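You operate a simulated robot arm through the tools that you are given. There is no shell and no other tool. Be economical: measure what you need, move in short steps, check, and stop when the job is done.

You are at the controls of a simulated robot arm. One attempt, no reset.

JOB
Take the pressed notebook out, lay it in the wooden frame and press the blue one instead.
Fine: wind the knob up first; slide the tray in; wind down till the pointer shows FIRM; the third notebook stays; no fingers under the plate.
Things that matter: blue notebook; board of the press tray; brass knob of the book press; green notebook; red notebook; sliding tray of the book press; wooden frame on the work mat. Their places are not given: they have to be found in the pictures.

The check looks at the end state, three seconds after you hand in, the way a careful person would. Anything else that was tipped, shoved, dropped, spilled or broken makes it a failure.

ROBOT AND FRAMES
A 7-joint arm with a two-finger parallel gripper, fixed in place. Base frame: the origin is at the foot of the arm, x ahead of it, y to its left, z up; the work surface is at about z = 0. Lengths are in mm, angles in degrees, forces in N, time in s.
With the tool pointing down near the work surface it reaches from about 220 to 580 mm from the base axis. Its first joint turns from -66.0 to 66.0 degrees. Payload 2.5 kg.
The TCP is the grasp point between the finger pads, 23 mm short of the fingertips. In the tool frame z runs along the fingers and y along their closing line. The gripper opens to 94 mm. The fingers are 38 mm wide and 10 mm thick; the gripper's body (54 by 96 mm) begins 39 mm behind the TCP.
Orientation is that of the tool frame in the base frame, as a unit quaternion [x, y, z, w]. With the fingers straight down and closing along the base's y, the tool's x points along the base's -x, its y along +y and its z along -z.

CONTROLS
- The arm moves only by the tool send_rows. Its argument "motion" is a list of rows, each a list of 7 numbers: the opening, from 0 (shut) to 1 (fully open), then the shift along the base's x, y, z in cm, then the turn, a rotation vector about the base's x, y, z in degrees. In form: [[grip, x, y, z, ax, ay, az], ...]. A call has 1 to 8 rows; each row shifts and turns the commanded pose from where the row before left it. A row lasts 0.2 s, in which the tool goes at most 50 mm and 8.6 degrees; a call with a longer step from one row to the next is refused whole, and so is a gripper value outside its range. Where a pose cannot be reached the arm comes as near as it can. A force on the tool above 40 N (or 10 N above the force at the start of the call, whichever is more), or a blocked arm, ends the call early, and 0.2 s more pass. The fingers move at their own pace (about 108 mm/s each) and stop on an object; they squeeze with about 21 N. The grip force told is the motor's: it shows also when the fingers shut on nothing. Time passes only in rows, and 0.2 s behind the last, so rows that do not move let the fingers close. The reply holds the time, the measured pose of the TCP, the force on the tool along the base axes, the opening and the grip force, in the units named above and with some noise, with the torque about the TCP (base axes, N m) and any sound that the robot's microphone picked up.
- Cameras (640 x 400 px; columns grow to the right, rows downward): "scene" is fixed at [115.6, -403.2, 556.2]; the picture's right is [0.86, -0.52, 0.00], its down [-0.25, -0.42, -0.87] and it looks along [0.45, 0.75, -0.49] (base axes); focal length 214 px, centre (320, 200). "wrist" rides on the gripper at [86, 16, -75] in the tool frame; the picture's right is [-0.18, 0.98, 0.00], its down [-0.58, -0.11, -0.81] and it looks along [-0.79, -0.15, 0.59] (tool axes); focal length 243 px, centre (320, 200).
- snapshot(camera): a new picture of that camera. No time passes.
- locate(camera, pixels): for up to 12 pixels [column, row] of the newest picture of that camera ("zoom" is the newest enlarged one), the place [x, y, z] in the base frame of the surface seen there, good to about 2 mm. No time passes.
- zoom(camera, box): a new picture of the part [left, top, right, bottom] of that camera's present view, enlarged. No time passes.
- job_done(): hands the job in; it is judged then, once.

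Keep the steps short. Do not move on a guess: measure, check each grasp and each placing, and mend mistakes. In all there are 80 turns and 38 pictures (those below and enlarged ones count). Leave the gripper open and the arm clear of the work at the hand-in unless told otherwise, and finish with a single line.

The tools are called by a JSON object that holds its "fn" and its "kwargs". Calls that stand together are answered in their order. send_rows: Moves the arm, as the interface text tells. Its arguments: {"type":"object","properties":{"motion":{"type":"array"}},"required":["motion"]} The other tools are called the same way: snapshot (camera) takes a picture; locate (camera, pixels) gives the place of the surface under pixels of a picture; zoom (camera, box) takes an enlarged picture of a part of a camera's view; job_done () hands the job in.

At the start:

```text
t: 0.0
tool_pos: [397.1, 114.3, 465.7]
ee_rot: [0.0, 1.0, 0.001, 0.0]
contact_force: [0.0, 0.7, 0.6]
moment: [0.0, 0.0, 0.01]
grip_width: 94.1
grasp_force: 0.0
```

scene: 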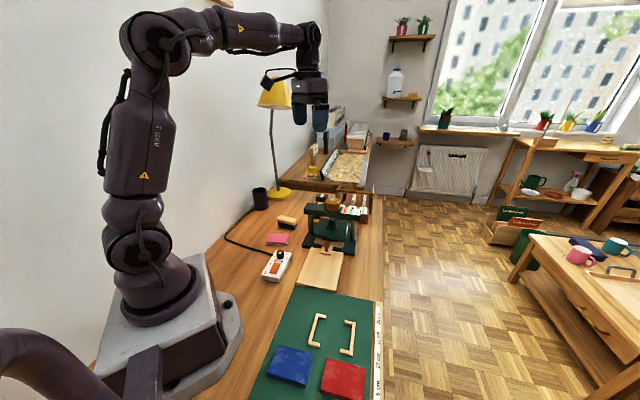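
wrist: 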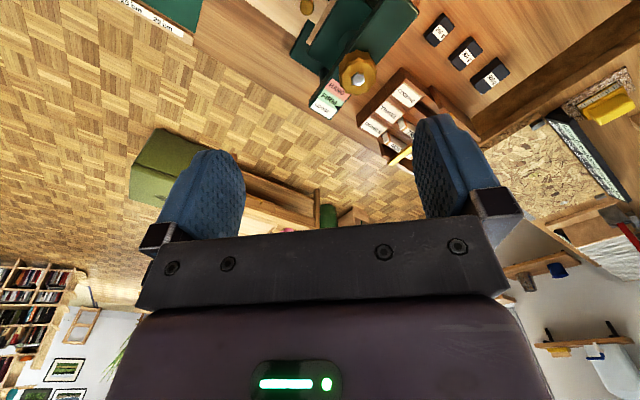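

I see the press near (330,225), its tray at (320,268), the mat with a frame of two brackets at (333,335), and the blue and red notebooks. I'll enlarge both areas.

{"fn": "zoom", "kwargs": {"camera": "scene", "box": [260, 180, 400, 300]}}

{"fn": "zoom", "kwargs": {"camera": "scene", "box": [240, 280, 400, 400]}}

{"fn": "locate", "kwargs": {"camera": "scene", "pixels": [[276, 346], [313, 353], [306, 386], [268, 376], [327, 358], [365, 367], [361, 398], [290, 365], [345, 380], [332, 335], [318, 315], [310, 345]]}}

```text
3.33 times, centred on (330, 240) of scene
```

zoom: 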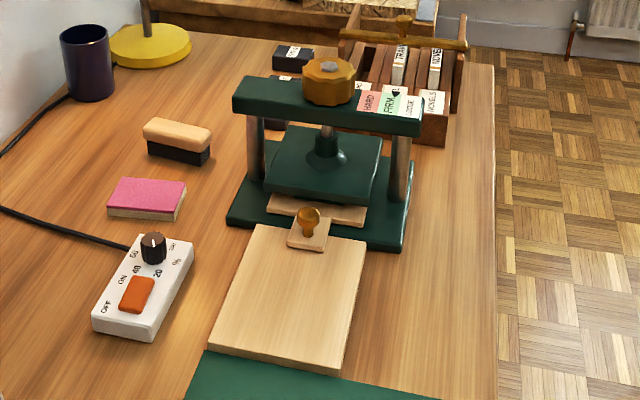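

```text
3.33 times, centred on (320, 340) of scene
```

zoom: 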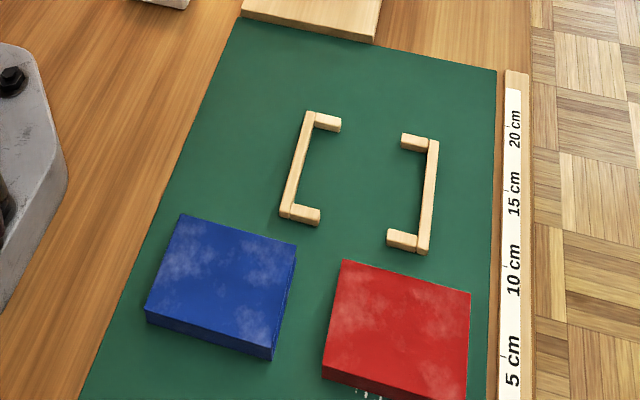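

```text
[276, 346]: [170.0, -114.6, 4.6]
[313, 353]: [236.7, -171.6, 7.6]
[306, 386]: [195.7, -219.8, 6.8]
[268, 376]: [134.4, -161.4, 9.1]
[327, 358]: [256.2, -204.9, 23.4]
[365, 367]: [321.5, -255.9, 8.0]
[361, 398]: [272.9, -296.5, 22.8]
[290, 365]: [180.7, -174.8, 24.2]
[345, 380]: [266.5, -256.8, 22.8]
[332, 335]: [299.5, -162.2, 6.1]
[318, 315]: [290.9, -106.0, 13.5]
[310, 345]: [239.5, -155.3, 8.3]
```

The frame is two C-shaped brackets. The blue notebook is left and the red right. I'll measure corners in this zoom.

{"fn": "locate", "kwargs": {"camera": "zoom", "pixels": [[184, 218], [292, 246], [270, 344], [151, 309], [345, 265], [466, 295], [311, 114], [285, 210], [434, 144], [423, 247], [338, 125], [405, 140]]}}

{"fn": "zoom", "kwargs": {"camera": "scene", "box": [300, 185, 370, 265]}}

```text
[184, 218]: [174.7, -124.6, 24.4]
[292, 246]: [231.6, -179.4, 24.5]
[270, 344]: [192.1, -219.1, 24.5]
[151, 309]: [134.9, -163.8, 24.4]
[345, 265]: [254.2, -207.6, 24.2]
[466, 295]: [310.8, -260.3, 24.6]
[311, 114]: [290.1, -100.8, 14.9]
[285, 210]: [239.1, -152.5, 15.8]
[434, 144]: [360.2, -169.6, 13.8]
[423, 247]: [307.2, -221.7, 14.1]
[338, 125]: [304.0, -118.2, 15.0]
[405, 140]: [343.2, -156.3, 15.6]
```

```text
5.00 times, centred on (335, 225) of scene
```

zoom: 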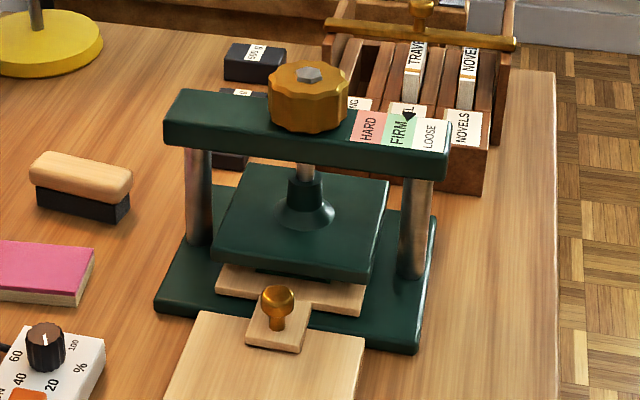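

The pointer is now over FIRM. I'll measure the press: knob, beam ends, plate, tray, pull and runway.

{"fn": "locate", "kwargs": {"camera": "zoom", "pixels": [[310, 74], [275, 85], [345, 85], [308, 125], [175, 95], [440, 135], [277, 292], [222, 285], [358, 307], [275, 340], [225, 255], [365, 270]]}}

{"fn": "locate", "kwargs": {"camera": "scene", "pixels": [[316, 249], [340, 253], [335, 289], [307, 284], [325, 270], [350, 310], [355, 230], [314, 225], [330, 258]]}}

```text
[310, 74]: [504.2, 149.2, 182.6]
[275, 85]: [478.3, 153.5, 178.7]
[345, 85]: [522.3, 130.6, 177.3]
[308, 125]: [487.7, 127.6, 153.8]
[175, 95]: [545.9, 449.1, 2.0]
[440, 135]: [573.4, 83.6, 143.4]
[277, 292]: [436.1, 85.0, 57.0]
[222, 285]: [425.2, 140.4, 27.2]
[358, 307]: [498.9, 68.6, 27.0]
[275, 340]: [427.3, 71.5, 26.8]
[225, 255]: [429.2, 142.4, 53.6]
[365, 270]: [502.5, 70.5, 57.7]
```

```text
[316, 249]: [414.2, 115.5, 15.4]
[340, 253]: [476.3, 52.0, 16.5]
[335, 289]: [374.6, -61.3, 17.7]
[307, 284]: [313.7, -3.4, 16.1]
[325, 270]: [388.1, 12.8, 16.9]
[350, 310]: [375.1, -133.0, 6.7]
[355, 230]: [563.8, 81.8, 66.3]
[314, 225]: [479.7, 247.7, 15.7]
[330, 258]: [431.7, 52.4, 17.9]
```

The knob's centre is about (504,149), with its top at z≈180 and the press turned about 45°. I'll move above it with the gripper open, staying at z 300.

{"fn": "send_rows", "kwargs": {"motion": [[1, 2.14, 0.7, -3.3, 0, 0, 0], [1, 2.14, 0.7, -3.3, 0, 0, 0], [1, 2.14, 0.7, -3.3, 0, 0, 0], [1, 2.14, 0.7, -3.3, 0, 0, 0], [1, 2.14, 0.7, -3.3, 0, 0, 0], [1, 0, 0, 0, 0, 0, 0]]}}

{"fn": "snapshot", "kwargs": {"camera": "wrist"}}

```text
t: 1.4
tool_pos: [504.1, 149.4, 299.3]
ee_rot: [0.0, 1.0, 0.0, 0.0]
contact_force: [0.0, 0.4, 0.2]
moment: [0.02, -0.02, -0.04]
grip_width: 93.8
grasp_force: 0.1
```

```text
32 pictures are left
```

wrist: 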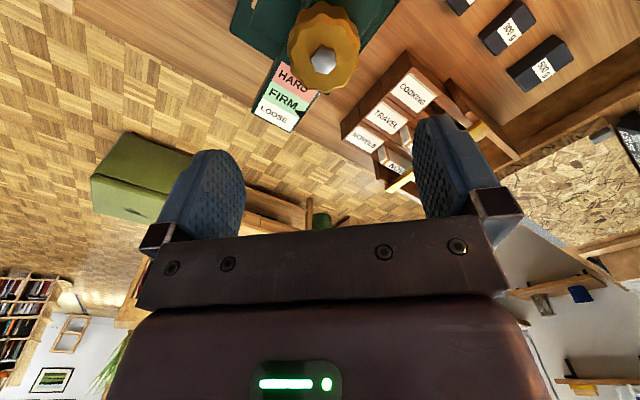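

The knob is at (323,45). I'll measure its hub, rim and the beam.

{"fn": "locate", "kwargs": {"camera": "wrist", "pixels": [[323, 60], [297, 45], [358, 58], [322, 85], [325, 20], [262, 90], [290, 130], [295, 107], [318, 95], [290, 75], [375, 20], [272, 115]]}}

{"fn": "zoom", "kwargs": {"camera": "wrist", "box": [220, 0, 420, 140]}}

```text
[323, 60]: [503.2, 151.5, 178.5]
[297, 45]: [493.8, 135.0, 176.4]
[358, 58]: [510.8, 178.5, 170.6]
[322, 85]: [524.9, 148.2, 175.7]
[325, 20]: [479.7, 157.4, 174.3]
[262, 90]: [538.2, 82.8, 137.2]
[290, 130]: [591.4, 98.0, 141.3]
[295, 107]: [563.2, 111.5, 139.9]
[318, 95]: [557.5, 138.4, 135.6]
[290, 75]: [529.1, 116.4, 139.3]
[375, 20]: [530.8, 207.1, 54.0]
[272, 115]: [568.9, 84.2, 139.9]
```

```text
2.86 times, centred on (320, 70) of wrist
```

zoom: 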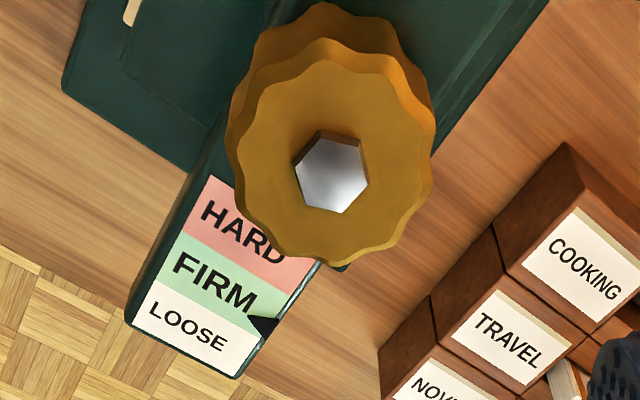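

Rim points in this zoom should give the knob's centre and diameter.

{"fn": "locate", "kwargs": {"camera": "zoom", "pixels": [[240, 160], [428, 185], [333, 172], [330, 262], [318, 65], [405, 90], [260, 90], [262, 240], [400, 240], [266, 325], [250, 315], [280, 300]]}}

```text
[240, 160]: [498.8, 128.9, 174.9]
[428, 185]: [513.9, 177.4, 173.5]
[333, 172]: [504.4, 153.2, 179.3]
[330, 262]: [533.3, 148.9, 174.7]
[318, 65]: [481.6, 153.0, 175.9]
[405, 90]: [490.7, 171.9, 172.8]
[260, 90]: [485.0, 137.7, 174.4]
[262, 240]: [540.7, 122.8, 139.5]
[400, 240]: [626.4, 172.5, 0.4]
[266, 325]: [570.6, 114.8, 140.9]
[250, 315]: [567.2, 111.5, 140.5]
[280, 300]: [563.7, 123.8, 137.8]
```

The knob's centre is about (505.5,151.5), about 52 mm across, with its rim at 175. I'll descend with the fingers straddling it, tips at about 151 and beam at 140, then close.

{"fn": "send_rows", "kwargs": {"motion": [[1, 0.14, 0.2, -4.1, 0, 0, 0], [1, 0, 0, -4.1, 0, 0, 0], [1, 0, 0, -4.2, 0, 0, 0], [1, 0, 0, 0, 0, 0, 0], [0.4, 0, 0, 0, 0, 0, 0], [0.4, 0, 0, 0, 0, 0, 0], [0.4, 0, 0, 0, 0, 0, 0]]}}

```text
t: 3.0
tool_pos: [504.1, 152.5, 177.3]
ee_rot: [-0.001, 1.0, 0.001, 0.0]
contact_force: [1.8, 10.6, -9.2]
moment: [0.16, -1.03, 0.0]
grip_width: 55.9
grasp_force: 44.9
```

Gripped at 55.9 mm, but there is a side force of 10 N and a z force of -9 N. I'll look before turning.

{"fn": "zoom", "kwargs": {"camera": "scene", "box": [290, 160, 380, 260]}}

{"fn": "send_rows", "kwargs": {"motion": [[0.4, 0, 0.1, 0.2, 0, 0, 0]]}}

```text
4.00 times, centred on (335, 210) of scene
```

zoom: 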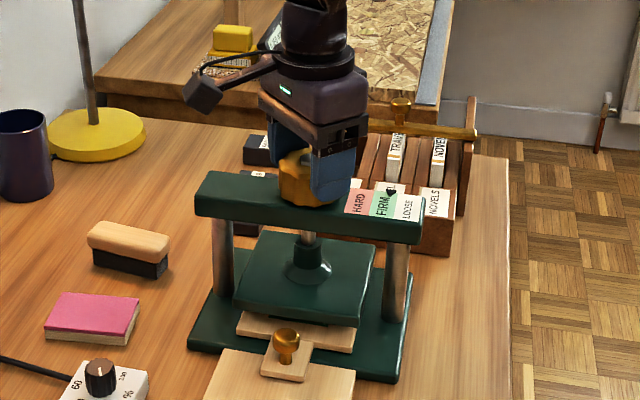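

```text
t: 3.4
tool_pos: [504.2, 152.2, 176.9]
ee_rot: [-0.001, 1.0, 0.001, -0.001]
contact_force: [17.0, 16.0, -28.0]
moment: [0.14, -0.27, 0.03]
grip_width: 55.6
grasp_force: 45.1
```

Lifting increased the downward pull, so I'll undo the nudge, open, and read the free force before re-gripping.

{"fn": "send_rows", "kwargs": {"motion": [[0.75, 0, -0.1, -0.2, 0, 0, 0], [0.75, 0, 0, 0, 0, 0, 0], [0.75, 0, 0, 0, 0, 0, 0]]}}

```text
t: 4.2
tool_pos: [504.3, 151.1, 177.3]
ee_rot: [0.0, 1.0, -0.001, 0.0]
contact_force: [-0.2, 0.3, -0.7]
moment: [0.01, 0.04, 0.02]
grip_width: 70.6
grasp_force: 0.0
```

Free pose is (504.3,151.1,177.3) with no force. Gripping pulled y to 152.5, so I'll shift y by +1.5 mm, lower 1 mm and close again.

{"fn": "send_rows", "kwargs": {"motion": [[0.75, 0, 0.15, -0.1, 0, 0, 0], [0.75, 0, 0, 0, 0, 0, 0], [0.5, 0, 0, 0, 0, 0, 0], [0.5, 0, 0, 0, 0, 0, 0], [0.5, 0, 0, 0, 0, 0, 0]]}}

```text
t: 5.4
tool_pos: [504.8, 152.6, 176.4]
ee_rot: [0.0, 1.0, 0.0, 0.0]
contact_force: [-0.7, -1.4, 1.1]
moment: [-0.43, 0.05, 0.01]
grip_width: 55.4
grasp_force: 45.3
```

The grip is calm and centred at (504.8,152.6). I'll turn counter-clockwise (from above) by 32° and watch the torque and pointer.

{"fn": "send_rows", "kwargs": {"motion": [[0.5, 0, 0, 0, 0, 0, 8], [0.5, 0, 0, 0, 0, 0, 8], [0.5, 0, 0, 0, 0, 0, 8], [0.5, 0, 0, 0, 0, 0, 8], [0.5, 0, 0, 0, 0, 0, 0]]}}

{"fn": "zoom", "kwargs": {"camera": "scene", "box": [290, 160, 380, 260]}}

```text
t: 6.6
tool_pos: [505.1, 151.4, 176.2]
ee_rot: [-0.277, 0.961, 0.0, 0.0]
contact_force: [6.1, 0.7, -3.6]
moment: [-0.29, 1.04, 0.01]
grip_width: 55.4
grasp_force: 44.8
```

```text
4.00 times, centred on (335, 210) of scene
```

zoom: 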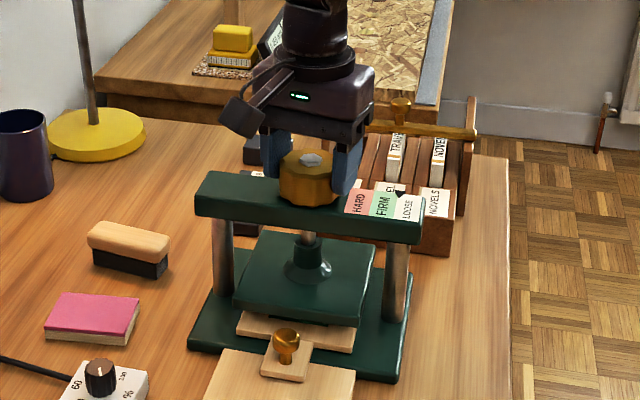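

The pointer moved from FIRM towards LOOSE, so counter-clockwise is up. I'll continue.

{"fn": "send_rows", "kwargs": {"motion": [[0.5, 0, 0, 0, 0, 0, 8], [0.5, 0, 0, 0, 0, 0, 8], [0.5, 0, 0, 0, 0, 0, 8], [0.5, 0, 0, 0, 0, 0, 8], [0.5, 0, 0, 0, 0, 0, 8], [0.5, 0, 0, 0, 0, 0, 8], [0.5, 0, 0, 0, 0, 0, 8], [0.5, 0, 0, 0, 0, 0, 0]]}}

{"fn": "zoom", "kwargs": {"camera": "scene", "box": [290, 160, 380, 260]}}

```text
t: 8.4
tool_pos: [505.4, 152.2, 176.8]
ee_rot: [-0.695, 0.719, 0.0, 0.0]
contact_force: [-4.3, -8.6, 9.0]
moment: [-0.49, 0.81, 0.0]
grip_width: 55.5
grasp_force: 45.1
```

```text
4.00 times, centred on (335, 210) of scene
```

zoom: 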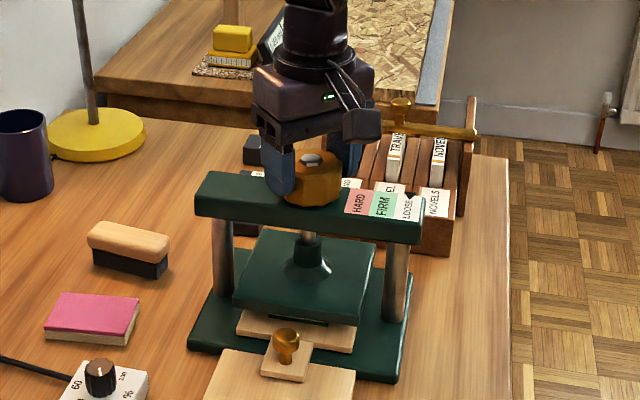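

The pointer is at LOOSE and the plate has risen a little. I'll keep turning, following the slight rise.

{"fn": "send_rows", "kwargs": {"motion": [[0.5, 0, 0, 0.03, 0, 0, 8], [0.5, 0, 0, 0.03, 0, 0, 8], [0.5, 0, 0, 0.03, 0, 0, 8], [0.5, 0, 0, 0, 0, 0, 8], [0.5, 0, 0, 0, 0, 0, 8], [0.5, 0, 0, 0, 0, 0, 8], [0.5, 0, 0, 0, 0, 0, 8], [0.5, 0, 0, 0, 0, 0, 0]]}}

```text
t: 10.2
tool_pos: [507.0, 151.5, 177.0]
ee_rot: [0.952, -0.308, 0.0, 0.001]
contact_force: [2.2, -7.3, -8.5]
moment: [-0.51, -1.19, 0.03]
grip_width: 55.2
grasp_force: 44.7
```

It has turned 144° in total and still moves freely. I'll continue in a shorter burst.

{"fn": "send_rows", "kwargs": {"motion": [[0.5, 0, 0, 0, 0, 0, 8], [0.5, 0, 0, 0, 0, 0, 8], [0.5, 0, 0, 0, 0, 0, 8], [0.5, 0, 0, 0, 0, 0, 8], [0.5, 0, 0, 0, 0, 0, 8], [0.5, 0, 0, 0, 0, 0, 0]]}}

{"fn": "zoom", "kwargs": {"camera": "scene", "box": [290, 160, 380, 260]}}

```text
t: 11.6
tool_pos: [506.6, 152.6, 176.3]
ee_rot: [0.999, 0.035, 0.0, 0.0]
contact_force: [18.8, -3.9, -21.1]
moment: [0.43, -0.27, 0.02]
grip_width: 55.5
grasp_force: 45.0
```

```text
4.00 times, centred on (335, 210) of scene
```

zoom: 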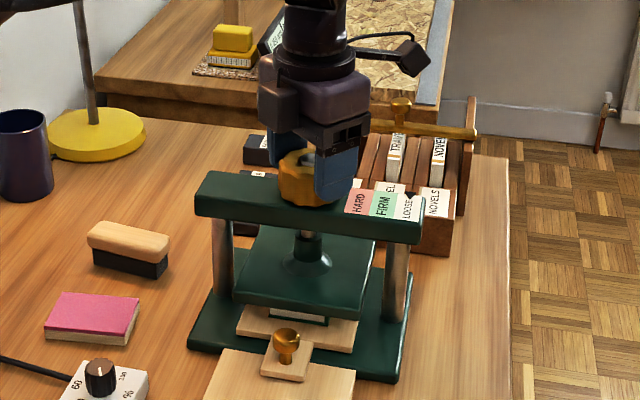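

The plate is visibly raised at 184°. I'll open the fingers and look at the gap under the plate.

{"fn": "send_rows", "kwargs": {"motion": [[0.85, 0, 0, 0, 0, 0, 0], [0.85, 0, 0, 0, 0, 0, 0], [0.85, 0, 0, 0, 0, 0, 0]]}}

{"fn": "zoom", "kwargs": {"camera": "scene", "box": [314, 205, 359, 260]}}

```text
t: 12.4
tool_pos: [505.4, 153.0, 178.2]
ee_rot: [0.999, 0.035, 0.0, -0.001]
contact_force: [-0.3, -0.3, -0.3]
moment: [0.01, -0.01, -0.01]
grip_width: 79.7
grasp_force: 0.1
```

```text
7.27 times, centred on (336, 232) of scene
```

zoom: 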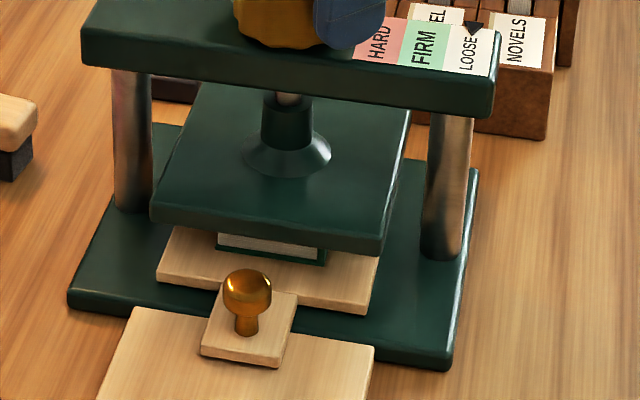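

{"fn": "locate", "kwargs": {"camera": "zoom", "pixels": [[220, 240], [326, 255], [270, 262], [152, 218], [384, 252], [270, 236], [165, 228], [376, 258], [246, 285], [205, 352], [280, 365], [248, 345]]}}

```text
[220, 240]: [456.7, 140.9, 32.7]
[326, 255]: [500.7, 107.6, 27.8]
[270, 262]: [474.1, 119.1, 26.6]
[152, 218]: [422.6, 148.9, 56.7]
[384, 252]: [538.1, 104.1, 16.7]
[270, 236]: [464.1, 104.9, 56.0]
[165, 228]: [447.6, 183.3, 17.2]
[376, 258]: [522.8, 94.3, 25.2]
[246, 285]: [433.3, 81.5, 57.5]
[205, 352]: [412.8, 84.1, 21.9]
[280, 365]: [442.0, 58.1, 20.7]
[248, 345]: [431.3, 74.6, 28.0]
```

There is about a 7 mm gap above the green notebook. Next I'll lift off the knob, turn back -139° so the camera side faces away from the press, and go over the tray pull at about (434,83).

{"fn": "send_rows", "kwargs": {"motion": [[1, 0, 0, 4.5, 0, 0, 0], [1, 0, 0, 4, 0, 0, -8.5], [1, -1, -1, 0, 0, 0, -8.5], [1, -1.5, -1.5, 0, 0, 0, -8.5], [1, -1.5, -1.5, 0, 0, 0, -8.5], [1, -1.5, -1.5, 0, 0, 0, -8.5], [1, -1.5, -1.4, 0, 0, 0, -8.5], [1, 0, 0, 0, 0, 0, -8.5]]}}

{"fn": "send_rows", "kwargs": {"motion": [[1, 0, 0, 0, 0, 0, -8.5], [1, 0, 0, 0, 0, 0, -8.5], [1, 0, 0, 0, 0, 0, -8.5], [1, 0, 0, 0, 0, 0, -8.5], [1, 0, 0, 0, 0, 0, -8.5], [1, 0, 0, 0, 0, 0, -8.5], [1, 0, 0, 0, 0, 0, -8.5], [1, 0, 0, 0, 0, 0, -8.5]]}}

{"fn": "send_rows", "kwargs": {"motion": [[1, 0, 0, 0, 0, 0, -8.5], [1, 0, 0, 0, 0, 0, -3], [1, 0, 0, 0, 0, 0, 0]]}}

{"fn": "snapshot", "kwargs": {"camera": "wrist"}}

```text
t: 14.2
tool_pos: [434.2, 82.3, 262.6]
ee_rot: [0.884, -0.468, 0.0, 0.0]
contact_force: [-0.2, 0.3, -0.1]
moment: [0.02, -0.01, 0.0]
grip_width: 94.0
grasp_force: 0.3
```

```text
t: 16.0
tool_pos: [435.3, 82.1, 261.8]
ee_rot: [-0.473, 0.881, 0.0, 0.0]
contact_force: [0.1, 0.4, -0.3]
moment: [0.01, 0.02, 0.0]
grip_width: 94.0
grasp_force: 0.1
```

```text
t: 16.8
tool_pos: [434.0, 81.9, 262.7]
ee_rot: [-0.382, 0.924, 0.0, -0.001]
contact_force: [0.2, 0.3, -0.3]
moment: [0.02, -0.01, 0.0]
grip_width: 94.0
grasp_force: 0.1
```

```text
25 pictures are left
```

wrist: 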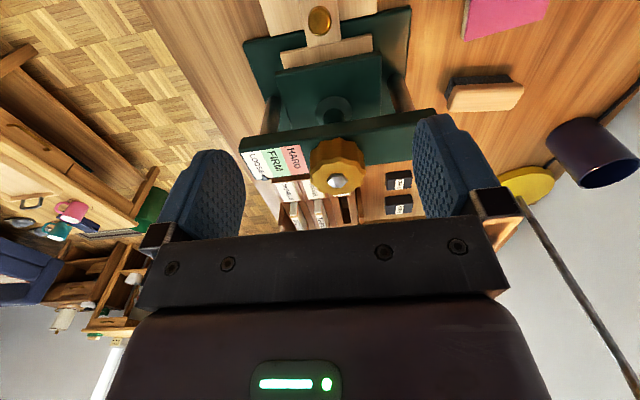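

The pull is at (319,20). I'll measure the pull and the press's edges for the exact heading.

{"fn": "locate", "kwargs": {"camera": "wrist", "pixels": [[319, 15], [319, 22], [279, 55], [371, 38], [275, 68], [380, 55], [247, 45], [408, 12], [270, 10], [368, 5], [245, 138], [410, 112]]}}

```text
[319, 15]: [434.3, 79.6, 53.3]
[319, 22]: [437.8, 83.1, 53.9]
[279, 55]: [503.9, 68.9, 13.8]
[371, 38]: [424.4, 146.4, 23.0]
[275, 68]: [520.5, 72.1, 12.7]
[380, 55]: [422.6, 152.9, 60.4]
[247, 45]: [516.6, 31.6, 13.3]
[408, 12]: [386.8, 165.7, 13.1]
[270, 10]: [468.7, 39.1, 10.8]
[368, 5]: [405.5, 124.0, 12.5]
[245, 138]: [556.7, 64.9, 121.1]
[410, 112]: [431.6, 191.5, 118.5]
```

The press heading is about 44.5°, with the pull at about (436,82) and its top near 57. I'll descend over it, tips ending near z 33, well in front of the plate, and close.

{"fn": "send_rows", "kwargs": {"motion": [[1, 0.2, 0, -4.5, 0, 0, -0.5], [1, 0, 0, -4.5, 0, 0, 0], [1, 0, 0, -4.5, 0, 0, 0], [1, 0, 0, -4.5, 0, 0, 0], [1, 0, 0, -2.7, 0, 0, 0], [0.1, 0, 0, 0, 0, 0, 0], [0.1, 0, 0, 0, 0, 0, 0], [0.1, 0, 0, 0, 0, 0, 0]]}}

```text
t: 18.6
tool_pos: [438.0, 84.9, 54.6]
ee_rot: [-0.379, 0.925, 0.001, -0.001]
contact_force: [-4.3, 5.8, -2.9]
moment: [0.07, -0.01, 0.01]
grip_width: 23.0
grasp_force: 45.0
```

Gripped the pull at 23 mm. I'll draw the tray out along -v, 60 mm first.

{"fn": "send_rows", "kwargs": {"motion": [[0.1, -0.71, -0.7, 0, 0, 0, 0], [0.1, -1.07, -1.05, 0, 0, 0, 0], [0.1, -1.07, -1.05, 0, 0, 0, 0], [0.1, -1.07, -1.05, 0, 0, 0, 0], [0.1, -0.36, -0.35, 0, 0, 0, 0], [0.1, 0, 0, 0, 0, 0, 0]]}}

{"fn": "zoom", "kwargs": {"camera": "scene", "box": [280, 185, 380, 300]}}

```text
t: 20.0
tool_pos: [393.5, 40.6, 53.1]
ee_rot: [-0.379, 0.925, 0.001, 0.0]
contact_force: [-2.0, 1.4, -8.9]
moment: [0.18, -0.22, -0.06]
grip_width: 22.9
grasp_force: 44.6
```

```text
3.48 times, centred on (330, 242) of scene
```

zoom: 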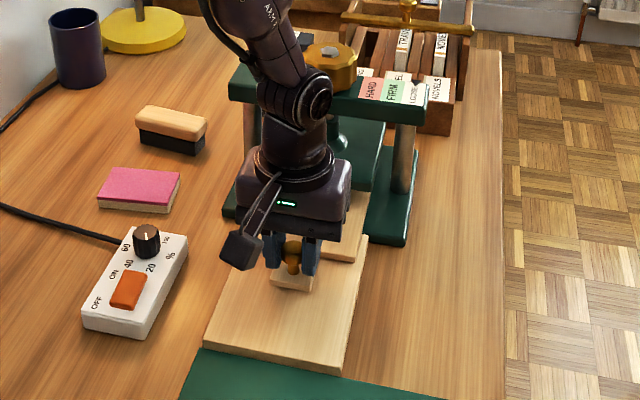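

The tray slides smoothly. I'll pull another 62 mm.

{"fn": "send_rows", "kwargs": {"motion": [[0.1, -0.71, -0.7, 0, 0, 0, 0], [0.1, -1.07, -1.05, 0, 0, 0, 0], [0.1, -1.07, -1.05, 0, 0, 0, 0], [0.1, -1.07, -1.05, 0, 0, 0, 0], [0.1, -0.5, -0.5, 0, 0, 0, 0], [0.1, 0, 0, 0, 0, 0, 0]]}}

```text
t: 21.4
tool_pos: [351.0, -4.1, 54.4]
ee_rot: [-0.379, 0.925, 0.001, 0.0]
contact_force: [0.3, 2.0, -5.1]
moment: [0.79, -0.86, 0.03]
grip_width: 22.9
grasp_force: 44.8
```

Travel so far is about 124 mm. I'll open, rise straight up and look.

{"fn": "send_rows", "kwargs": {"motion": [[0.5, 0, 0, 0, 0, 0, 0], [0.5, 0, 0, 0, 0, 0, 0], [0.6, 0, 0, 4, 0, 0, 0], [1, 0, 0, 4.5, 0, 0, 0], [1, 0, 0, 4.5, 0, 0, 0], [1, -1.5, -1.5, 4, 0, 0, 0], [1, -2, -2, 0, 0, 0, 0], [1, 0, 0, 0, 0, 0, 0]]}}

{"fn": "snapshot", "kwargs": {"camera": "wrist"}}

```text
t: 23.2
tool_pos: [314.2, -37.1, 224.7]
ee_rot: [-0.378, 0.926, 0.0, 0.0]
contact_force: [0.0, -1.0, 0.0]
moment: [0.0, 0.02, 0.03]
grip_width: 94.0
grasp_force: 0.0
```

```text
23 pictures are left
```

wrist: 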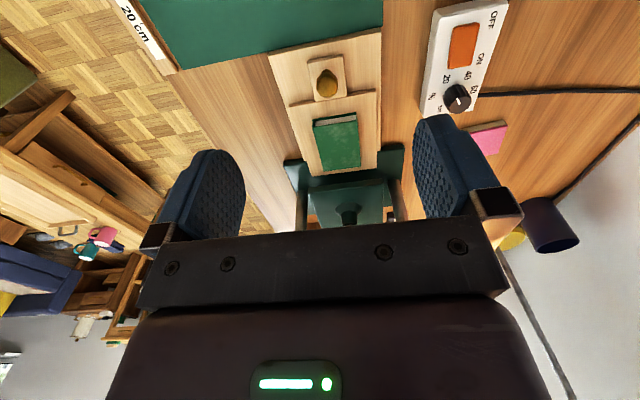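

The green notebook lies out on the board. I'll enlarge it and measure its corners and the board's.

{"fn": "zoom", "kwargs": {"camera": "wrist", "box": [260, 30, 420, 190]}}

```text
2.50 times, centred on (340, 110) of wrist
```

zoom: 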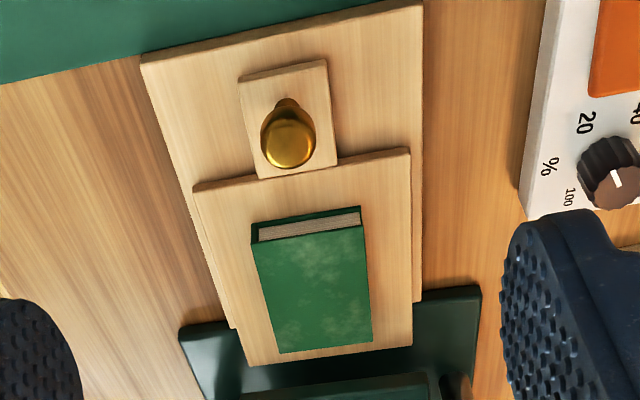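

{"fn": "locate", "kwargs": {"camera": "zoom", "pixels": [[259, 246], [364, 229], [371, 338], [282, 350], [318, 292], [196, 192], [408, 152], [412, 343], [252, 362], [230, 240], [288, 142], [350, 216]]}}

```text
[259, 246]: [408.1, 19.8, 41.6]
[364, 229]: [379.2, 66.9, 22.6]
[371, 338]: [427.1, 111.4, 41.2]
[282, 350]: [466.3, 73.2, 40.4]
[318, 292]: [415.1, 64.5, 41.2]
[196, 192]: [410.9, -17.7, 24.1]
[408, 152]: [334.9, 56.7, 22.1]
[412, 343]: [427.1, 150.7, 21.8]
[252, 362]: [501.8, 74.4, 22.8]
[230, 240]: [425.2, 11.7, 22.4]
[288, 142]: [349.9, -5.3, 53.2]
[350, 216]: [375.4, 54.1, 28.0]
```

The green notebook is about 80×56 mm, top z 41, on the board (z 23), both centred at about (418,66), with its long side along the press axis. I'll go over it, then down to TCP z 50 (tips at 27), and close across its short side.

{"fn": "send_rows", "kwargs": {"motion": [[1, 3.45, 3.43, 0, 0, 0, 0], [1, 3.45, 3.43, 0, 0, 0, 0], [1, 3.46, 3.43, -2, 0, 0, 0], [1, 0, 0, -4.2, 0, 0, 0], [1, 0, 0, -4.2, 0, 0, 0], [1, 0, 0, -4, 0, 0, 0], [1, 0, 0, -2.2, 0, 0, 0], [1, 0, 0, 0, 0, 0, 0]]}}

```text
refused: row 3 steps farther than a row can; nothing moved
```

{"fn": "send_rows", "kwargs": {"motion": [[1, 3.45, 3.43, 0, 0, 0, 0], [1, 3.45, 3.43, 0, 0, 0, 0], [1, 3.46, 3.43, 0, 0, 0, 0], [1, 0, 0, -4.6, 0, 0, 0], [1, 0, 0, -4.6, 0, 0, 0], [1, 0, 0, -4.2, 0, 0, 0], [1, 0, 0, -3.1, 0, 0, 0], [1, 0, 0, 0, 0, 0, 0]]}}

```text
t: 25.0
tool_pos: [418.6, 68.2, 61.6]
ee_rot: [-0.379, 0.925, 0.0, 0.0]
contact_force: [0.1, -0.4, 0.4]
moment: [-0.01, -0.01, 0.01]
grip_width: 94.0
grasp_force: 0.1
```

Now at (418.6,68.2,61.6). I'll correct the offset, lower to 50 and close.

{"fn": "send_rows", "kwargs": {"motion": [[1, -0.08, -0.24, -1.15, 0, 0, 0], [1, 0, 0, 0, 0, 0, 0], [0.5, 0, 0, 0, 0, 0, 0], [0.5, 0, 0, 0, 0, 0, 0], [0.5, 0, 0, 0, 0, 0, 0]]}}

```text
t: 26.2
tool_pos: [419.3, 63.4, 48.7]
ee_rot: [-0.379, 0.926, 0.0, 0.0]
contact_force: [0.3, -0.5, 0.3]
moment: [-0.01, 0.0, 0.01]
grip_width: 57.2
grasp_force: 21.1
```

Gripped at 57.2 mm. I'll lift 100 mm straight and check.

{"fn": "send_rows", "kwargs": {"motion": [[0.4, 0, 0, 2, 0, 0, 0], [0.4, 0, 0, 4, 0, 0, 0], [0.4, 0, 0, 4, 0, 0, 0], [0.4, 0, 0, 4, 0, 0, 0], [0.4, 0, 0, 0, 0, 0, 0]]}}

{"fn": "zoom", "kwargs": {"camera": "scene", "box": [260, 170, 400, 300]}}

```text
t: 27.4
tool_pos: [415.5, 63.5, 188.3]
ee_rot: [-0.379, 0.926, -0.001, 0.0]
contact_force: [0.7, -0.3, -0.2]
moment: [0.01, 0.02, 0.02]
grip_width: 57.1
grasp_force: 21.1
```

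```text
3.08 times, centred on (330, 235) of scene
```

zoom: 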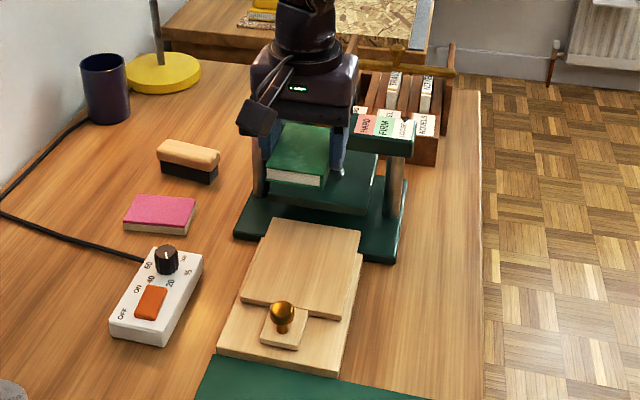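

The notebook is held level. I'll carry it to a viewpoint about 60 mm short of the frame, at about (256,-118,205), turning -90° on the way.

{"fn": "send_rows", "kwargs": {"motion": [[0.4, -2, -2, 0.2, 0, 0, 0], [0.4, -1.4, -1.6, 0.2, 0, 0, -8.2], [0.4, -1.4, -1.6, 0.2, 0, 0, -8.2], [0.4, -1.4, -1.6, 0.2, 0, 0, -8.2], [0.4, -1.4, -1.6, 0.2, 0, 0, -8.2], [0.4, -1.4, -1.6, 0.2, 0, 0, -8.2], [0.4, -1.4, -1.6, 0.2, 0, 0, -8.2], [0.4, -1.4, -1.6, 0.2, 0, 0, -8.2]]}}

{"fn": "send_rows", "kwargs": {"motion": [[0.4, -1.4, -1.6, 0, 0, 0, -8.2], [0.4, -1.4, -1.6, 0, 0, 0, -8.2], [0.4, -1.4, -1.6, 0, 0, 0, -8.2], [0.4, 0, 0, 0, 0, 0, -8.2], [0.4, 0, 0, 0, 0, 0, 0]]}}

{"fn": "snapshot", "kwargs": {"camera": "wrist"}}

```text
t: 29.2
tool_pos: [300.2, -68.1, 204.0]
ee_rot: [0.113, 0.994, 0.001, -0.001]
contact_force: [-0.6, 0.3, -0.4]
moment: [0.0, -0.01, -0.01]
grip_width: 57.5
grasp_force: 21.0
```

```text
t: 30.4
tool_pos: [258.0, -117.5, 203.3]
ee_rot: [0.388, 0.922, 0.0, 0.0]
contact_force: [1.2, -0.3, -1.2]
moment: [-0.01, -0.02, -0.04]
grip_width: 57.2
grasp_force: 21.1
```

```text
20 pictures are left
```

wrist: 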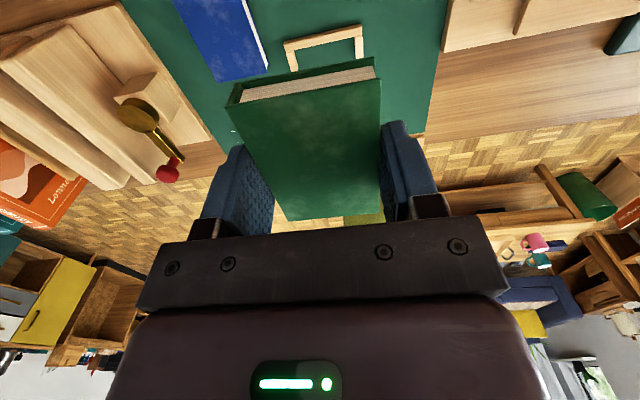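

The held notebook hides part of the frame. I'll enlarge both what is visible here and the frame in the scene view.

{"fn": "zoom", "kwargs": {"camera": "wrist", "box": [220, 10, 400, 110]}}

{"fn": "locate", "kwargs": {"camera": "zoom", "pixels": [[237, 113], [247, 195], [278, 183], [491, 65], [515, 55], [505, 140], [290, 116], [480, 73], [65, 265], [520, 178], [520, 215], [80, 330]]}}

{"fn": "zoom", "kwargs": {"camera": "scene", "box": [295, 300, 365, 365]}}

```text
3.56 times, centred on (310, 60) of wrist
```

zoom: 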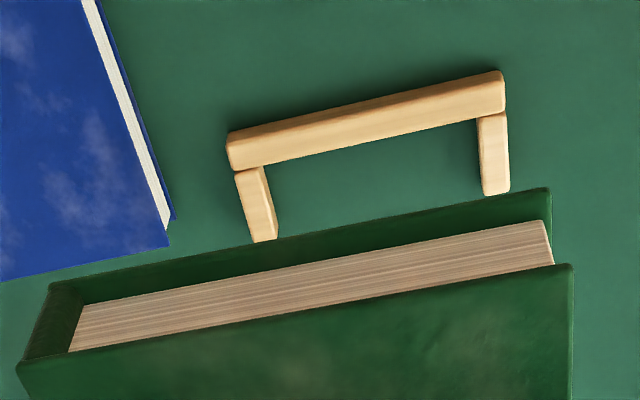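

```text
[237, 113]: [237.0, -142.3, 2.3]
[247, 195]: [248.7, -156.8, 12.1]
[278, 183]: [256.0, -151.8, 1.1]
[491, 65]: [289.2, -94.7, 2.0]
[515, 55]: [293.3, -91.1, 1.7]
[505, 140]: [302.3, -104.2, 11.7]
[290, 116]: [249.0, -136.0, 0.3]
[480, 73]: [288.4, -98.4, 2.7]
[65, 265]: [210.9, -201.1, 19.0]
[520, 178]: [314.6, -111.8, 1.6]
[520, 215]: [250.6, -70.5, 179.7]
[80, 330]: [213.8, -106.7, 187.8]
```

```text
6.15 times, centred on (330, 332) of scene
```

zoom: 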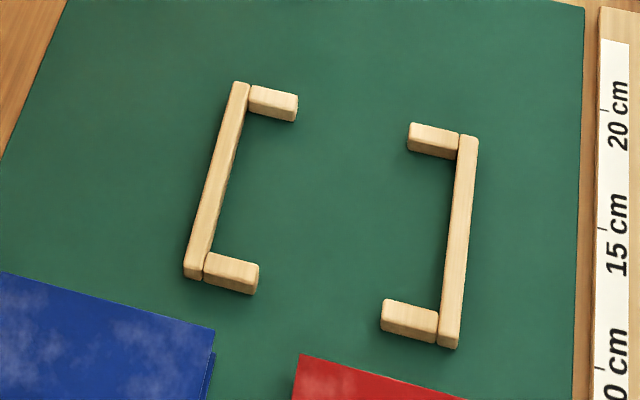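

Measuring bracket centre-lines on the top faces in this scene zoom.

{"fn": "locate", "kwargs": {"camera": "zoom", "pixels": [[240, 92], [194, 258], [217, 175], [467, 145], [448, 332], [458, 238], [258, 94], [290, 102], [420, 130], [450, 140], [228, 264], [408, 311]]}}

{"fn": "locate", "kwargs": {"camera": "wrist", "pixels": [[288, 52], [360, 33], [325, 42], [295, 68], [358, 45], [258, 87], [348, 65], [379, 85], [228, 108], [305, 150], [285, 218], [380, 190]]}}

```text
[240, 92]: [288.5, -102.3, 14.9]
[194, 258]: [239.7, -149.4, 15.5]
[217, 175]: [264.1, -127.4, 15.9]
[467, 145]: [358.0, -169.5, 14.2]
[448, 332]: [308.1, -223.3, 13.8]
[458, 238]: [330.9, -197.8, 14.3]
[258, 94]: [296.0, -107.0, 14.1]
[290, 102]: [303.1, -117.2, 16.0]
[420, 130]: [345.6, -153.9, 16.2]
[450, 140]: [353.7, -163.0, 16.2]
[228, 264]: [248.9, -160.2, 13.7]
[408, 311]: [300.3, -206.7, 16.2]
```

```text
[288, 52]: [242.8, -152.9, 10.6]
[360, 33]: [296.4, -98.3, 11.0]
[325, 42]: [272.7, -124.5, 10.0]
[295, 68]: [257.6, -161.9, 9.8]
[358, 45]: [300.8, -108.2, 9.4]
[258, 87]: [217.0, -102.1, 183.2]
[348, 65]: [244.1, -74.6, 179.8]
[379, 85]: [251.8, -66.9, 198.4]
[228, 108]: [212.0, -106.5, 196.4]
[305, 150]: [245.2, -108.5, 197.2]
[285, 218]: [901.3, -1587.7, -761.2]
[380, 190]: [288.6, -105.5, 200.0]
```

The mat is at z≈2, the bracket tops at about 11, and the frame's centre at about (300,-159.5). Its opening is about 90×62, and the notebook is 80×56. I'll hover the notebook just above the frame (bottom at z≈20), turned +1.5°, for a visual check.

{"fn": "send_rows", "kwargs": {"motion": [[0.4, 2.1, -2.1, 0, 0, 0, 1.5], [0.4, 2.1, -2.1, 0, 0, 0, 0], [0.4, 0, 0, -4.5, 0, 0, 0], [0.4, 0, 0, -4.5, 0, 0, 0], [0.4, 0, 0, -4.5, 0, 0, 0], [0.4, 0, 0, -2.1, 0, 0, 0], [0.4, 0, 0, 0, 0, 0, 0]]}}

{"fn": "zoom", "kwargs": {"camera": "scene", "box": [285, 300, 375, 370]}}

```text
t: 32.0
tool_pos: [300.0, -159.9, 47.0]
ee_rot: [0.376, 0.926, 0.001, 0.0]
contact_force: [0.9, 0.5, -0.2]
moment: [0.03, -0.02, -0.04]
grip_width: 57.3
grasp_force: 21.0
```

```text
5.71 times, centred on (330, 335) of scene
```

zoom: 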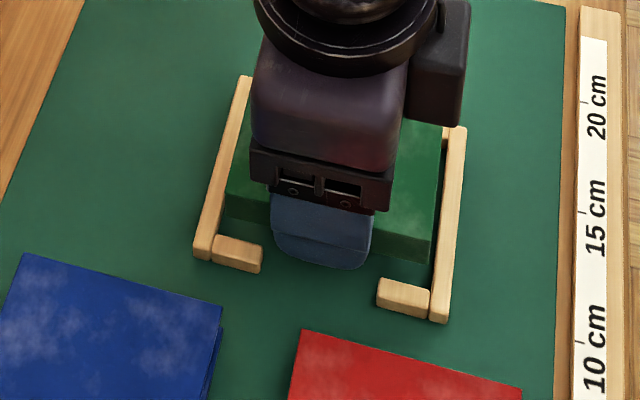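

From the scene picture the notebook needs to go about 3 mm left along the frame and about 3 mm towards the camera, i.e. roughly x -4 mm. I'll shift, drop 5 mm and look again.

{"fn": "send_rows", "kwargs": {"motion": [[0.4, -0.4, 0, 0, 0, 0, 0], [0.4, 0, 0, -0.5, 0, 0, 0], [0.4, 0, 0, 0, 0, 0, 0]]}}

{"fn": "zoom", "kwargs": {"camera": "scene", "box": [300, 312, 370, 362]}}

```text
t: 32.8
tool_pos: [296.5, -158.8, 43.2]
ee_rot: [0.376, 0.926, 0.0, 0.0]
contact_force: [-0.4, -0.2, 0.2]
moment: [-0.01, 0.01, 0.0]
grip_width: 57.2
grasp_force: 21.1
```

```text
8.00 times, centred on (335, 337) of scene
```

zoom: 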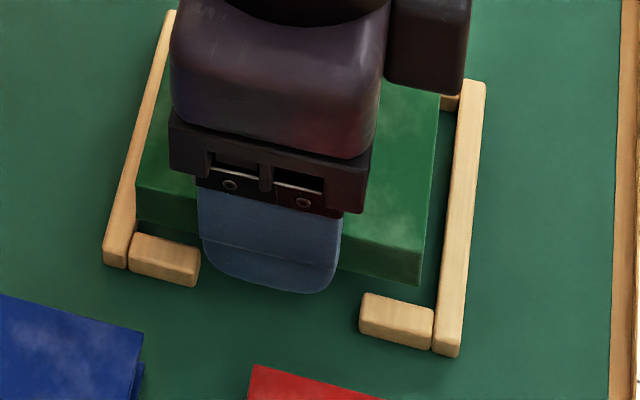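

It is nearly centred now. I'll shift +1.3 mm along u, turn -1.2°, and lower 7 mm, watching for contact force.

{"fn": "send_rows", "kwargs": {"motion": [[0.4, 0.09, -0.09, 0, 0, 0, -1.2], [0.4, 0, 0, -0.3, 0, 0, 0], [0.4, 0, 0, -0.4, 0, 0, 0], [0.4, 0, 0, 0, 0, 0, 0]]}}

{"fn": "zoom", "kwargs": {"camera": "scene", "box": [300, 312, 370, 362]}}

```text
t: 33.8
tool_pos: [297.3, -158.9, 37.1]
ee_rot: [0.386, 0.922, 0.001, -0.002]
contact_force: [-4.1, 2.4, 11.4]
moment: [-0.24, 0.25, -0.11]
grip_width: 57.5
grasp_force: 21.2
```

```text
8.00 times, centred on (335, 337) of scene
```

zoom: 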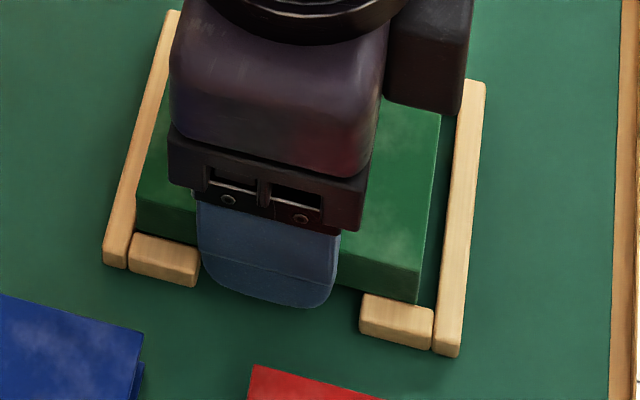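

Contact at 11 N. The moment says it is on the near arms (the -v side). I'll lift 4 mm, shift about +2 mm along u and +2.5 mm along v, and lower again.

{"fn": "send_rows", "kwargs": {"motion": [[0.4, 0, 0, 0.5, 0, 0, 0], [0.4, 0.32, 0.03, 0, 0, 0, 0], [0.4, 0, 0, 0, 0, 0, 0], [0.4, 0, 0, -0.3, 0, 0, 0], [0.4, 0, 0, -0.3, 0, 0, 0], [0.4, 0, 0, 0, 0, 0, 0]]}}

{"fn": "zoom", "kwargs": {"camera": "scene", "box": [300, 312, 370, 362]}}

```text
t: 35.2
tool_pos: [299.8, -159.1, 35.1]
ee_rot: [0.386, 0.923, 0.0, 0.0]
contact_force: [0.5, 1.2, -0.3]
moment: [0.02, 0.0, 0.01]
grip_width: 57.1
grasp_force: 20.8
```

```text
8.00 times, centred on (335, 337) of scene
```

zoom: 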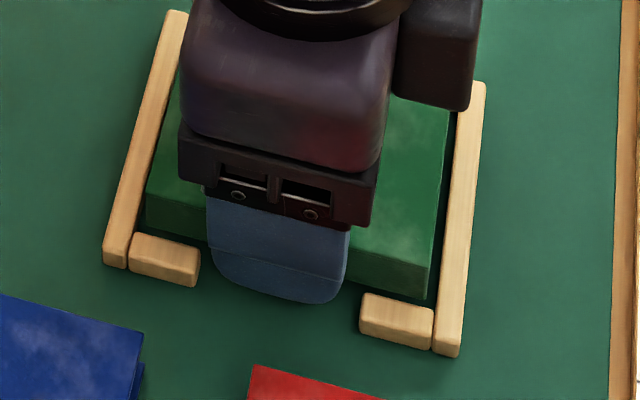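

No contact, and the notebook's bottom is below the bracket tops with gaps all round. I'll lower the last 6 mm.

{"fn": "send_rows", "kwargs": {"motion": [[0.4, 0, 0, -0.3, 0, 0, 0], [0.4, 0, 0, -0.25, 0, 0, 0], [0.4, 0, 0, 0, 0, 0, 0]]}}

```text
t: 36.0
tool_pos: [299.4, -158.9, 29.1]
ee_rot: [0.385, 0.923, 0.0, 0.0]
contact_force: [-0.4, 0.3, 0.0]
moment: [0.04, 0.0, 0.0]
grip_width: 57.3
grasp_force: 21.1
```

{"fn": "send_rows", "kwargs": {"motion": [[0.4, 0, 0, -0.1, 0, 0, 0], [0.4, 0, 0, -0.1, 0, 0, 0], [0.4, 0, 0, 0, 0, 0, 0]]}}

```text
t: 36.8
tool_pos: [299.3, -159.1, 27.6]
ee_rot: [0.386, 0.922, 0.0, 0.0]
contact_force: [-0.1, 0.2, -0.4]
moment: [-0.01, -0.04, 0.01]
grip_width: 57.0
grasp_force: 20.7
```

{"fn": "send_rows", "kwargs": {"motion": [[0.4, 0, 0, -0.1, 0, 0, 0], [0.4, 0, 0, 0, 0, 0, 0]]}}

{"fn": "zoom", "kwargs": {"camera": "scene", "box": [300, 312, 370, 362]}}

```text
t: 37.4
tool_pos: [299.8, -159.3, 27.3]
ee_rot: [0.386, 0.922, -0.001, 0.0]
contact_force: [-5.2, 2.1, 18.4]
moment: [0.16, 0.09, 0.02]
grip_width: 57.3
grasp_force: 21.3
```

```text
8.00 times, centred on (335, 337) of scene
```

zoom: 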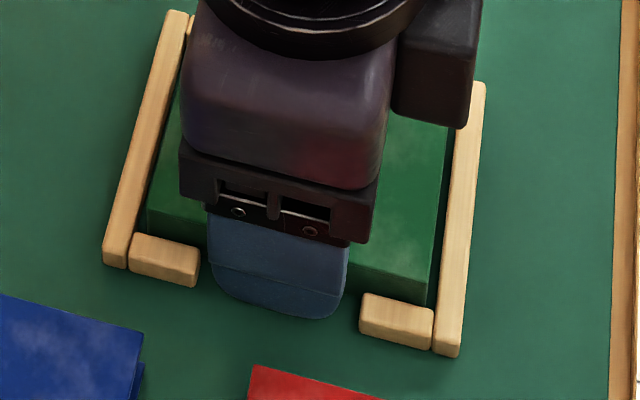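

It is seated on the mat (18 N). I'll open to about 72 mm and rise straight up.

{"fn": "send_rows", "kwargs": {"motion": [[0.76, 0, 0, 0.05, 0, 0, 0], [0.76, 0, 0, 0, 0, 0, 0], [0.76, 0, 0, 2, 0, 0, 0], [0.76, 0, 0, 4, 0, 0, 0], [0.76, 0, 0, 4.5, 0, 0, 0], [1, -1, 0, 4.5, 0, 0, 0], [1, 0, 0, 0, 0, 0, 0]]}}

{"fn": "snapshot", "kwargs": {"camera": "wrist"}}

{"fn": "zoom", "kwargs": {"camera": "scene", "box": [260, 305, 380, 400]}}

```text
t: 39.0
tool_pos: [289.8, -159.6, 177.7]
ee_rot: [0.386, 0.923, 0.0, 0.0]
contact_force: [0.5, -0.5, -0.4]
moment: [0.0, -0.02, -0.02]
grip_width: 94.0
grasp_force: 0.1
```

```text
12 pictures are left
```

wrist: 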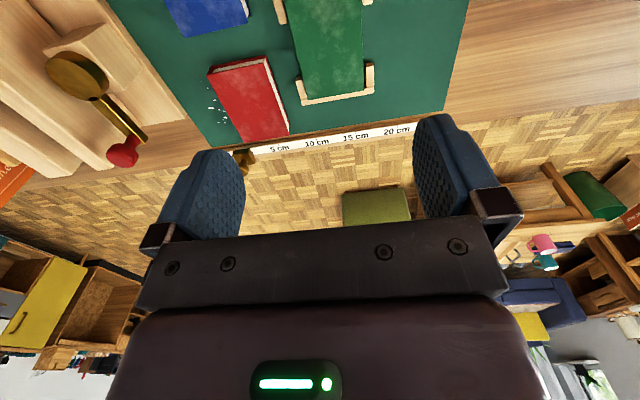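

```text
4.21 times, centred on (320, 352) of scene
```

zoom: 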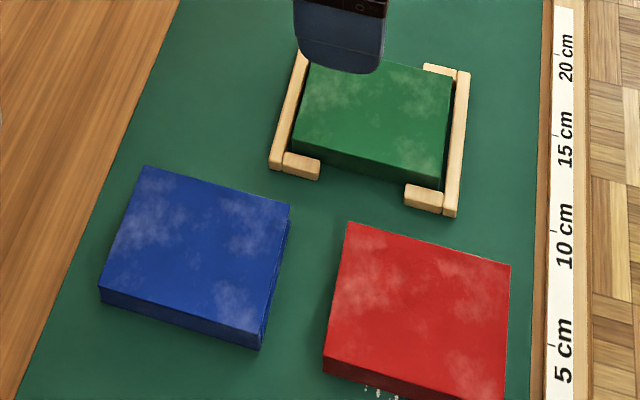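

The green notebook lies flat inside the frame and red is untouched. Before reaching for blue, I'll check where the robot's pedestal is, since the camera would hang on that side.

{"fn": "locate", "kwargs": {"camera": "scene", "pixels": [[238, 330], [225, 360], [205, 262], [215, 300], [228, 304], [190, 340], [242, 322], [150, 350], [230, 345], [195, 390]]}}

{"fn": "locate", "kwargs": {"camera": "zoom", "pixels": [[148, 170], [286, 207], [262, 332], [103, 288], [195, 250]]}}

```text
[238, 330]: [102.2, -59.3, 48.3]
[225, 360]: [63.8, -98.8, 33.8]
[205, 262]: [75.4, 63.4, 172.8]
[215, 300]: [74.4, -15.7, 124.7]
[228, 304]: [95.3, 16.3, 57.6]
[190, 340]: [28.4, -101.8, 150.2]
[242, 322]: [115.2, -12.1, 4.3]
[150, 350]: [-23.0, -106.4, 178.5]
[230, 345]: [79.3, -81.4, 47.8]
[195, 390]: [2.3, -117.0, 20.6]
```

```text
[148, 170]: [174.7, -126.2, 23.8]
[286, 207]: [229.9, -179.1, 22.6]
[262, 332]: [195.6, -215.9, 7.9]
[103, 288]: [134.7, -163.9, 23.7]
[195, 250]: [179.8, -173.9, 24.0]
```

The pedestal is well clear: its edge is about 50 mm away from the camera's spot and lower. Blue's centre is about (184,-170). I'll go over it with the fingers at 75 mm, then partway down.

{"fn": "send_rows", "kwargs": {"motion": [[0.8, -3.5, -0.35, 0, 0, 0, 0.7], [0.8, -3.5, -0.35, 0, 0, 0, 0], [0.8, -3.59, -0.33, 0, 0, 0, 0], [0.8, 0, 0, -4.5, 0, 0, 0], [0.8, 0, 0, -4.5, 0, 0, 0], [0.8, 0, 0, -2, 0, 0, 0], [0.8, 0, 0, 0, 0, 0, 0]]}}

{"fn": "zoom", "kwargs": {"camera": "scene", "box": [250, 310, 370, 400]}}

```text
t: 40.6
tool_pos: [184.7, -170.8, 66.4]
ee_rot: [0.38, 0.925, -0.001, 0.0]
contact_force: [0.6, 0.4, 0.2]
moment: [0.01, 0.04, 0.03]
grip_width: 75.4
grasp_force: 0.1
```

```text
4.44 times, centred on (310, 355) of scene
```

zoom: 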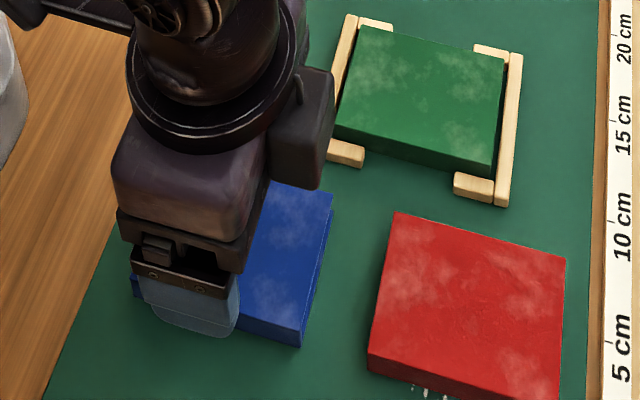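

The projection agrees: the finger is centred on blue's side within about 2 mm. I'll lower to TCP 28.5 and close.

{"fn": "send_rows", "kwargs": {"motion": [[0.8, 0, 0, -2, 0, 0, 0], [0.8, 0, 0, -1.75, 0, 0, 0], [0.8, 0, 0, 0, 0, 0, 0], [0.4, 0, 0, 0, 0, 0, 0], [0.4, 0, 0, 0, 0, 0, 0], [0.4, 0, 0, 0, 0, 0, 0]]}}

```text
t: 42.0
tool_pos: [184.0, -171.0, 30.9]
ee_rot: [0.381, 0.925, 0.001, 0.001]
contact_force: [0.0, 0.2, 0.2]
moment: [0.01, 0.02, 0.02]
grip_width: 57.6
grasp_force: 20.9
```

Blue is gripped at 57.6 mm. I'll lift, then carry it to above the board centre (418,66), turning +89°.

{"fn": "send_rows", "kwargs": {"motion": [[0.4, 0, 0, 3, 0, 0, 0], [0.4, 0, 0, 4.5, 0, 0, 0], [0.4, 0, 0, 4.5, 0, 0, 0], [0.4, 2.13, 2.15, 0, 0, 0, 8.11], [0.4, 2.13, 2.15, 0, 0, 0, 8.11], [0.4, 2.13, 2.15, 0, 0, 0, 8.11], [0.4, 2.13, 2.15, 0, 0, 0, 8.11], [0.4, 2.13, 2.15, 0, 0, 0, 8.11]]}}

{"fn": "send_rows", "kwargs": {"motion": [[0.4, 2.13, 2.15, 0, 0, 0, 8.11], [0.4, 2.13, 2.15, 0, 0, 0, 8.11], [0.4, 2.13, 2.15, 0, 0, 0, 8.11], [0.4, 2.13, 2.15, 0, 0, 0, 8.11], [0.4, 2.13, 2.15, 0, 0, 0, 8.11], [0.4, 2.1, 2.15, 0, 0, 0, 8.11], [0.4, 0, 0, 0, 0, 0, 0]]}}

```text
t: 43.8
tool_pos: [291.1, -62.6, 149.3]
ee_rot: [0.034, 0.999, 0.0, -0.001]
contact_force: [0.2, 0.6, -0.5]
moment: [-0.01, 0.0, -0.01]
grip_width: 57.1
grasp_force: 21.1
```

```text
t: 45.4
tool_pos: [420.0, 65.7, 147.9]
ee_rot: [-0.38, 0.925, 0.001, 0.0]
contact_force: [0.3, -0.2, -0.4]
moment: [0.03, -0.02, -0.01]
grip_width: 57.5
grasp_force: 20.6
```

At (420,66,148). I'll lower to about 15 mm above the board and look.

{"fn": "send_rows", "kwargs": {"motion": [[0.4, -0.1, 0, -4, 0, 0, 0], [0.4, 0, 0, -4, 0, 0, 0], [0.4, 0, 0, 0, 0, 0, 0]]}}

{"fn": "zoom", "kwargs": {"camera": "scene", "box": [290, 190, 380, 290]}}

```text
t: 46.2
tool_pos: [417.0, 66.0, 69.3]
ee_rot: [-0.379, 0.925, 0.0, 0.001]
contact_force: [0.3, 0.2, -0.3]
moment: [0.0, -0.01, 0.01]
grip_width: 57.3
grasp_force: 21.1
```

```text
4.00 times, centred on (335, 240) of scene
```

zoom: 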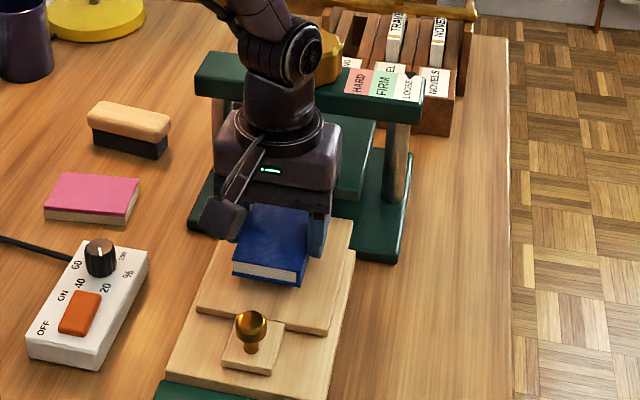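

Well centred over the board. I'll lower in small steps until contact.

{"fn": "send_rows", "kwargs": {"motion": [[0.4, 0, 0, -1, 0, 0, 0], [0.4, 0, 0, -0.5, 0, 0, 0], [0.4, 0, 0, -0.15, 0, 0, 0], [0.4, 0, 0, -0.1, 0, 0, 0], [0.4, 0, 0, 0, 0, 0, 0]]}}

```text
t: 47.4
tool_pos: [417.6, 66.5, 51.3]
ee_rot: [-0.379, 0.925, -0.001, 0.0]
contact_force: [-0.7, 0.6, 0.4]
moment: [0.08, 0.01, -0.01]
grip_width: 57.4
grasp_force: 20.8
```

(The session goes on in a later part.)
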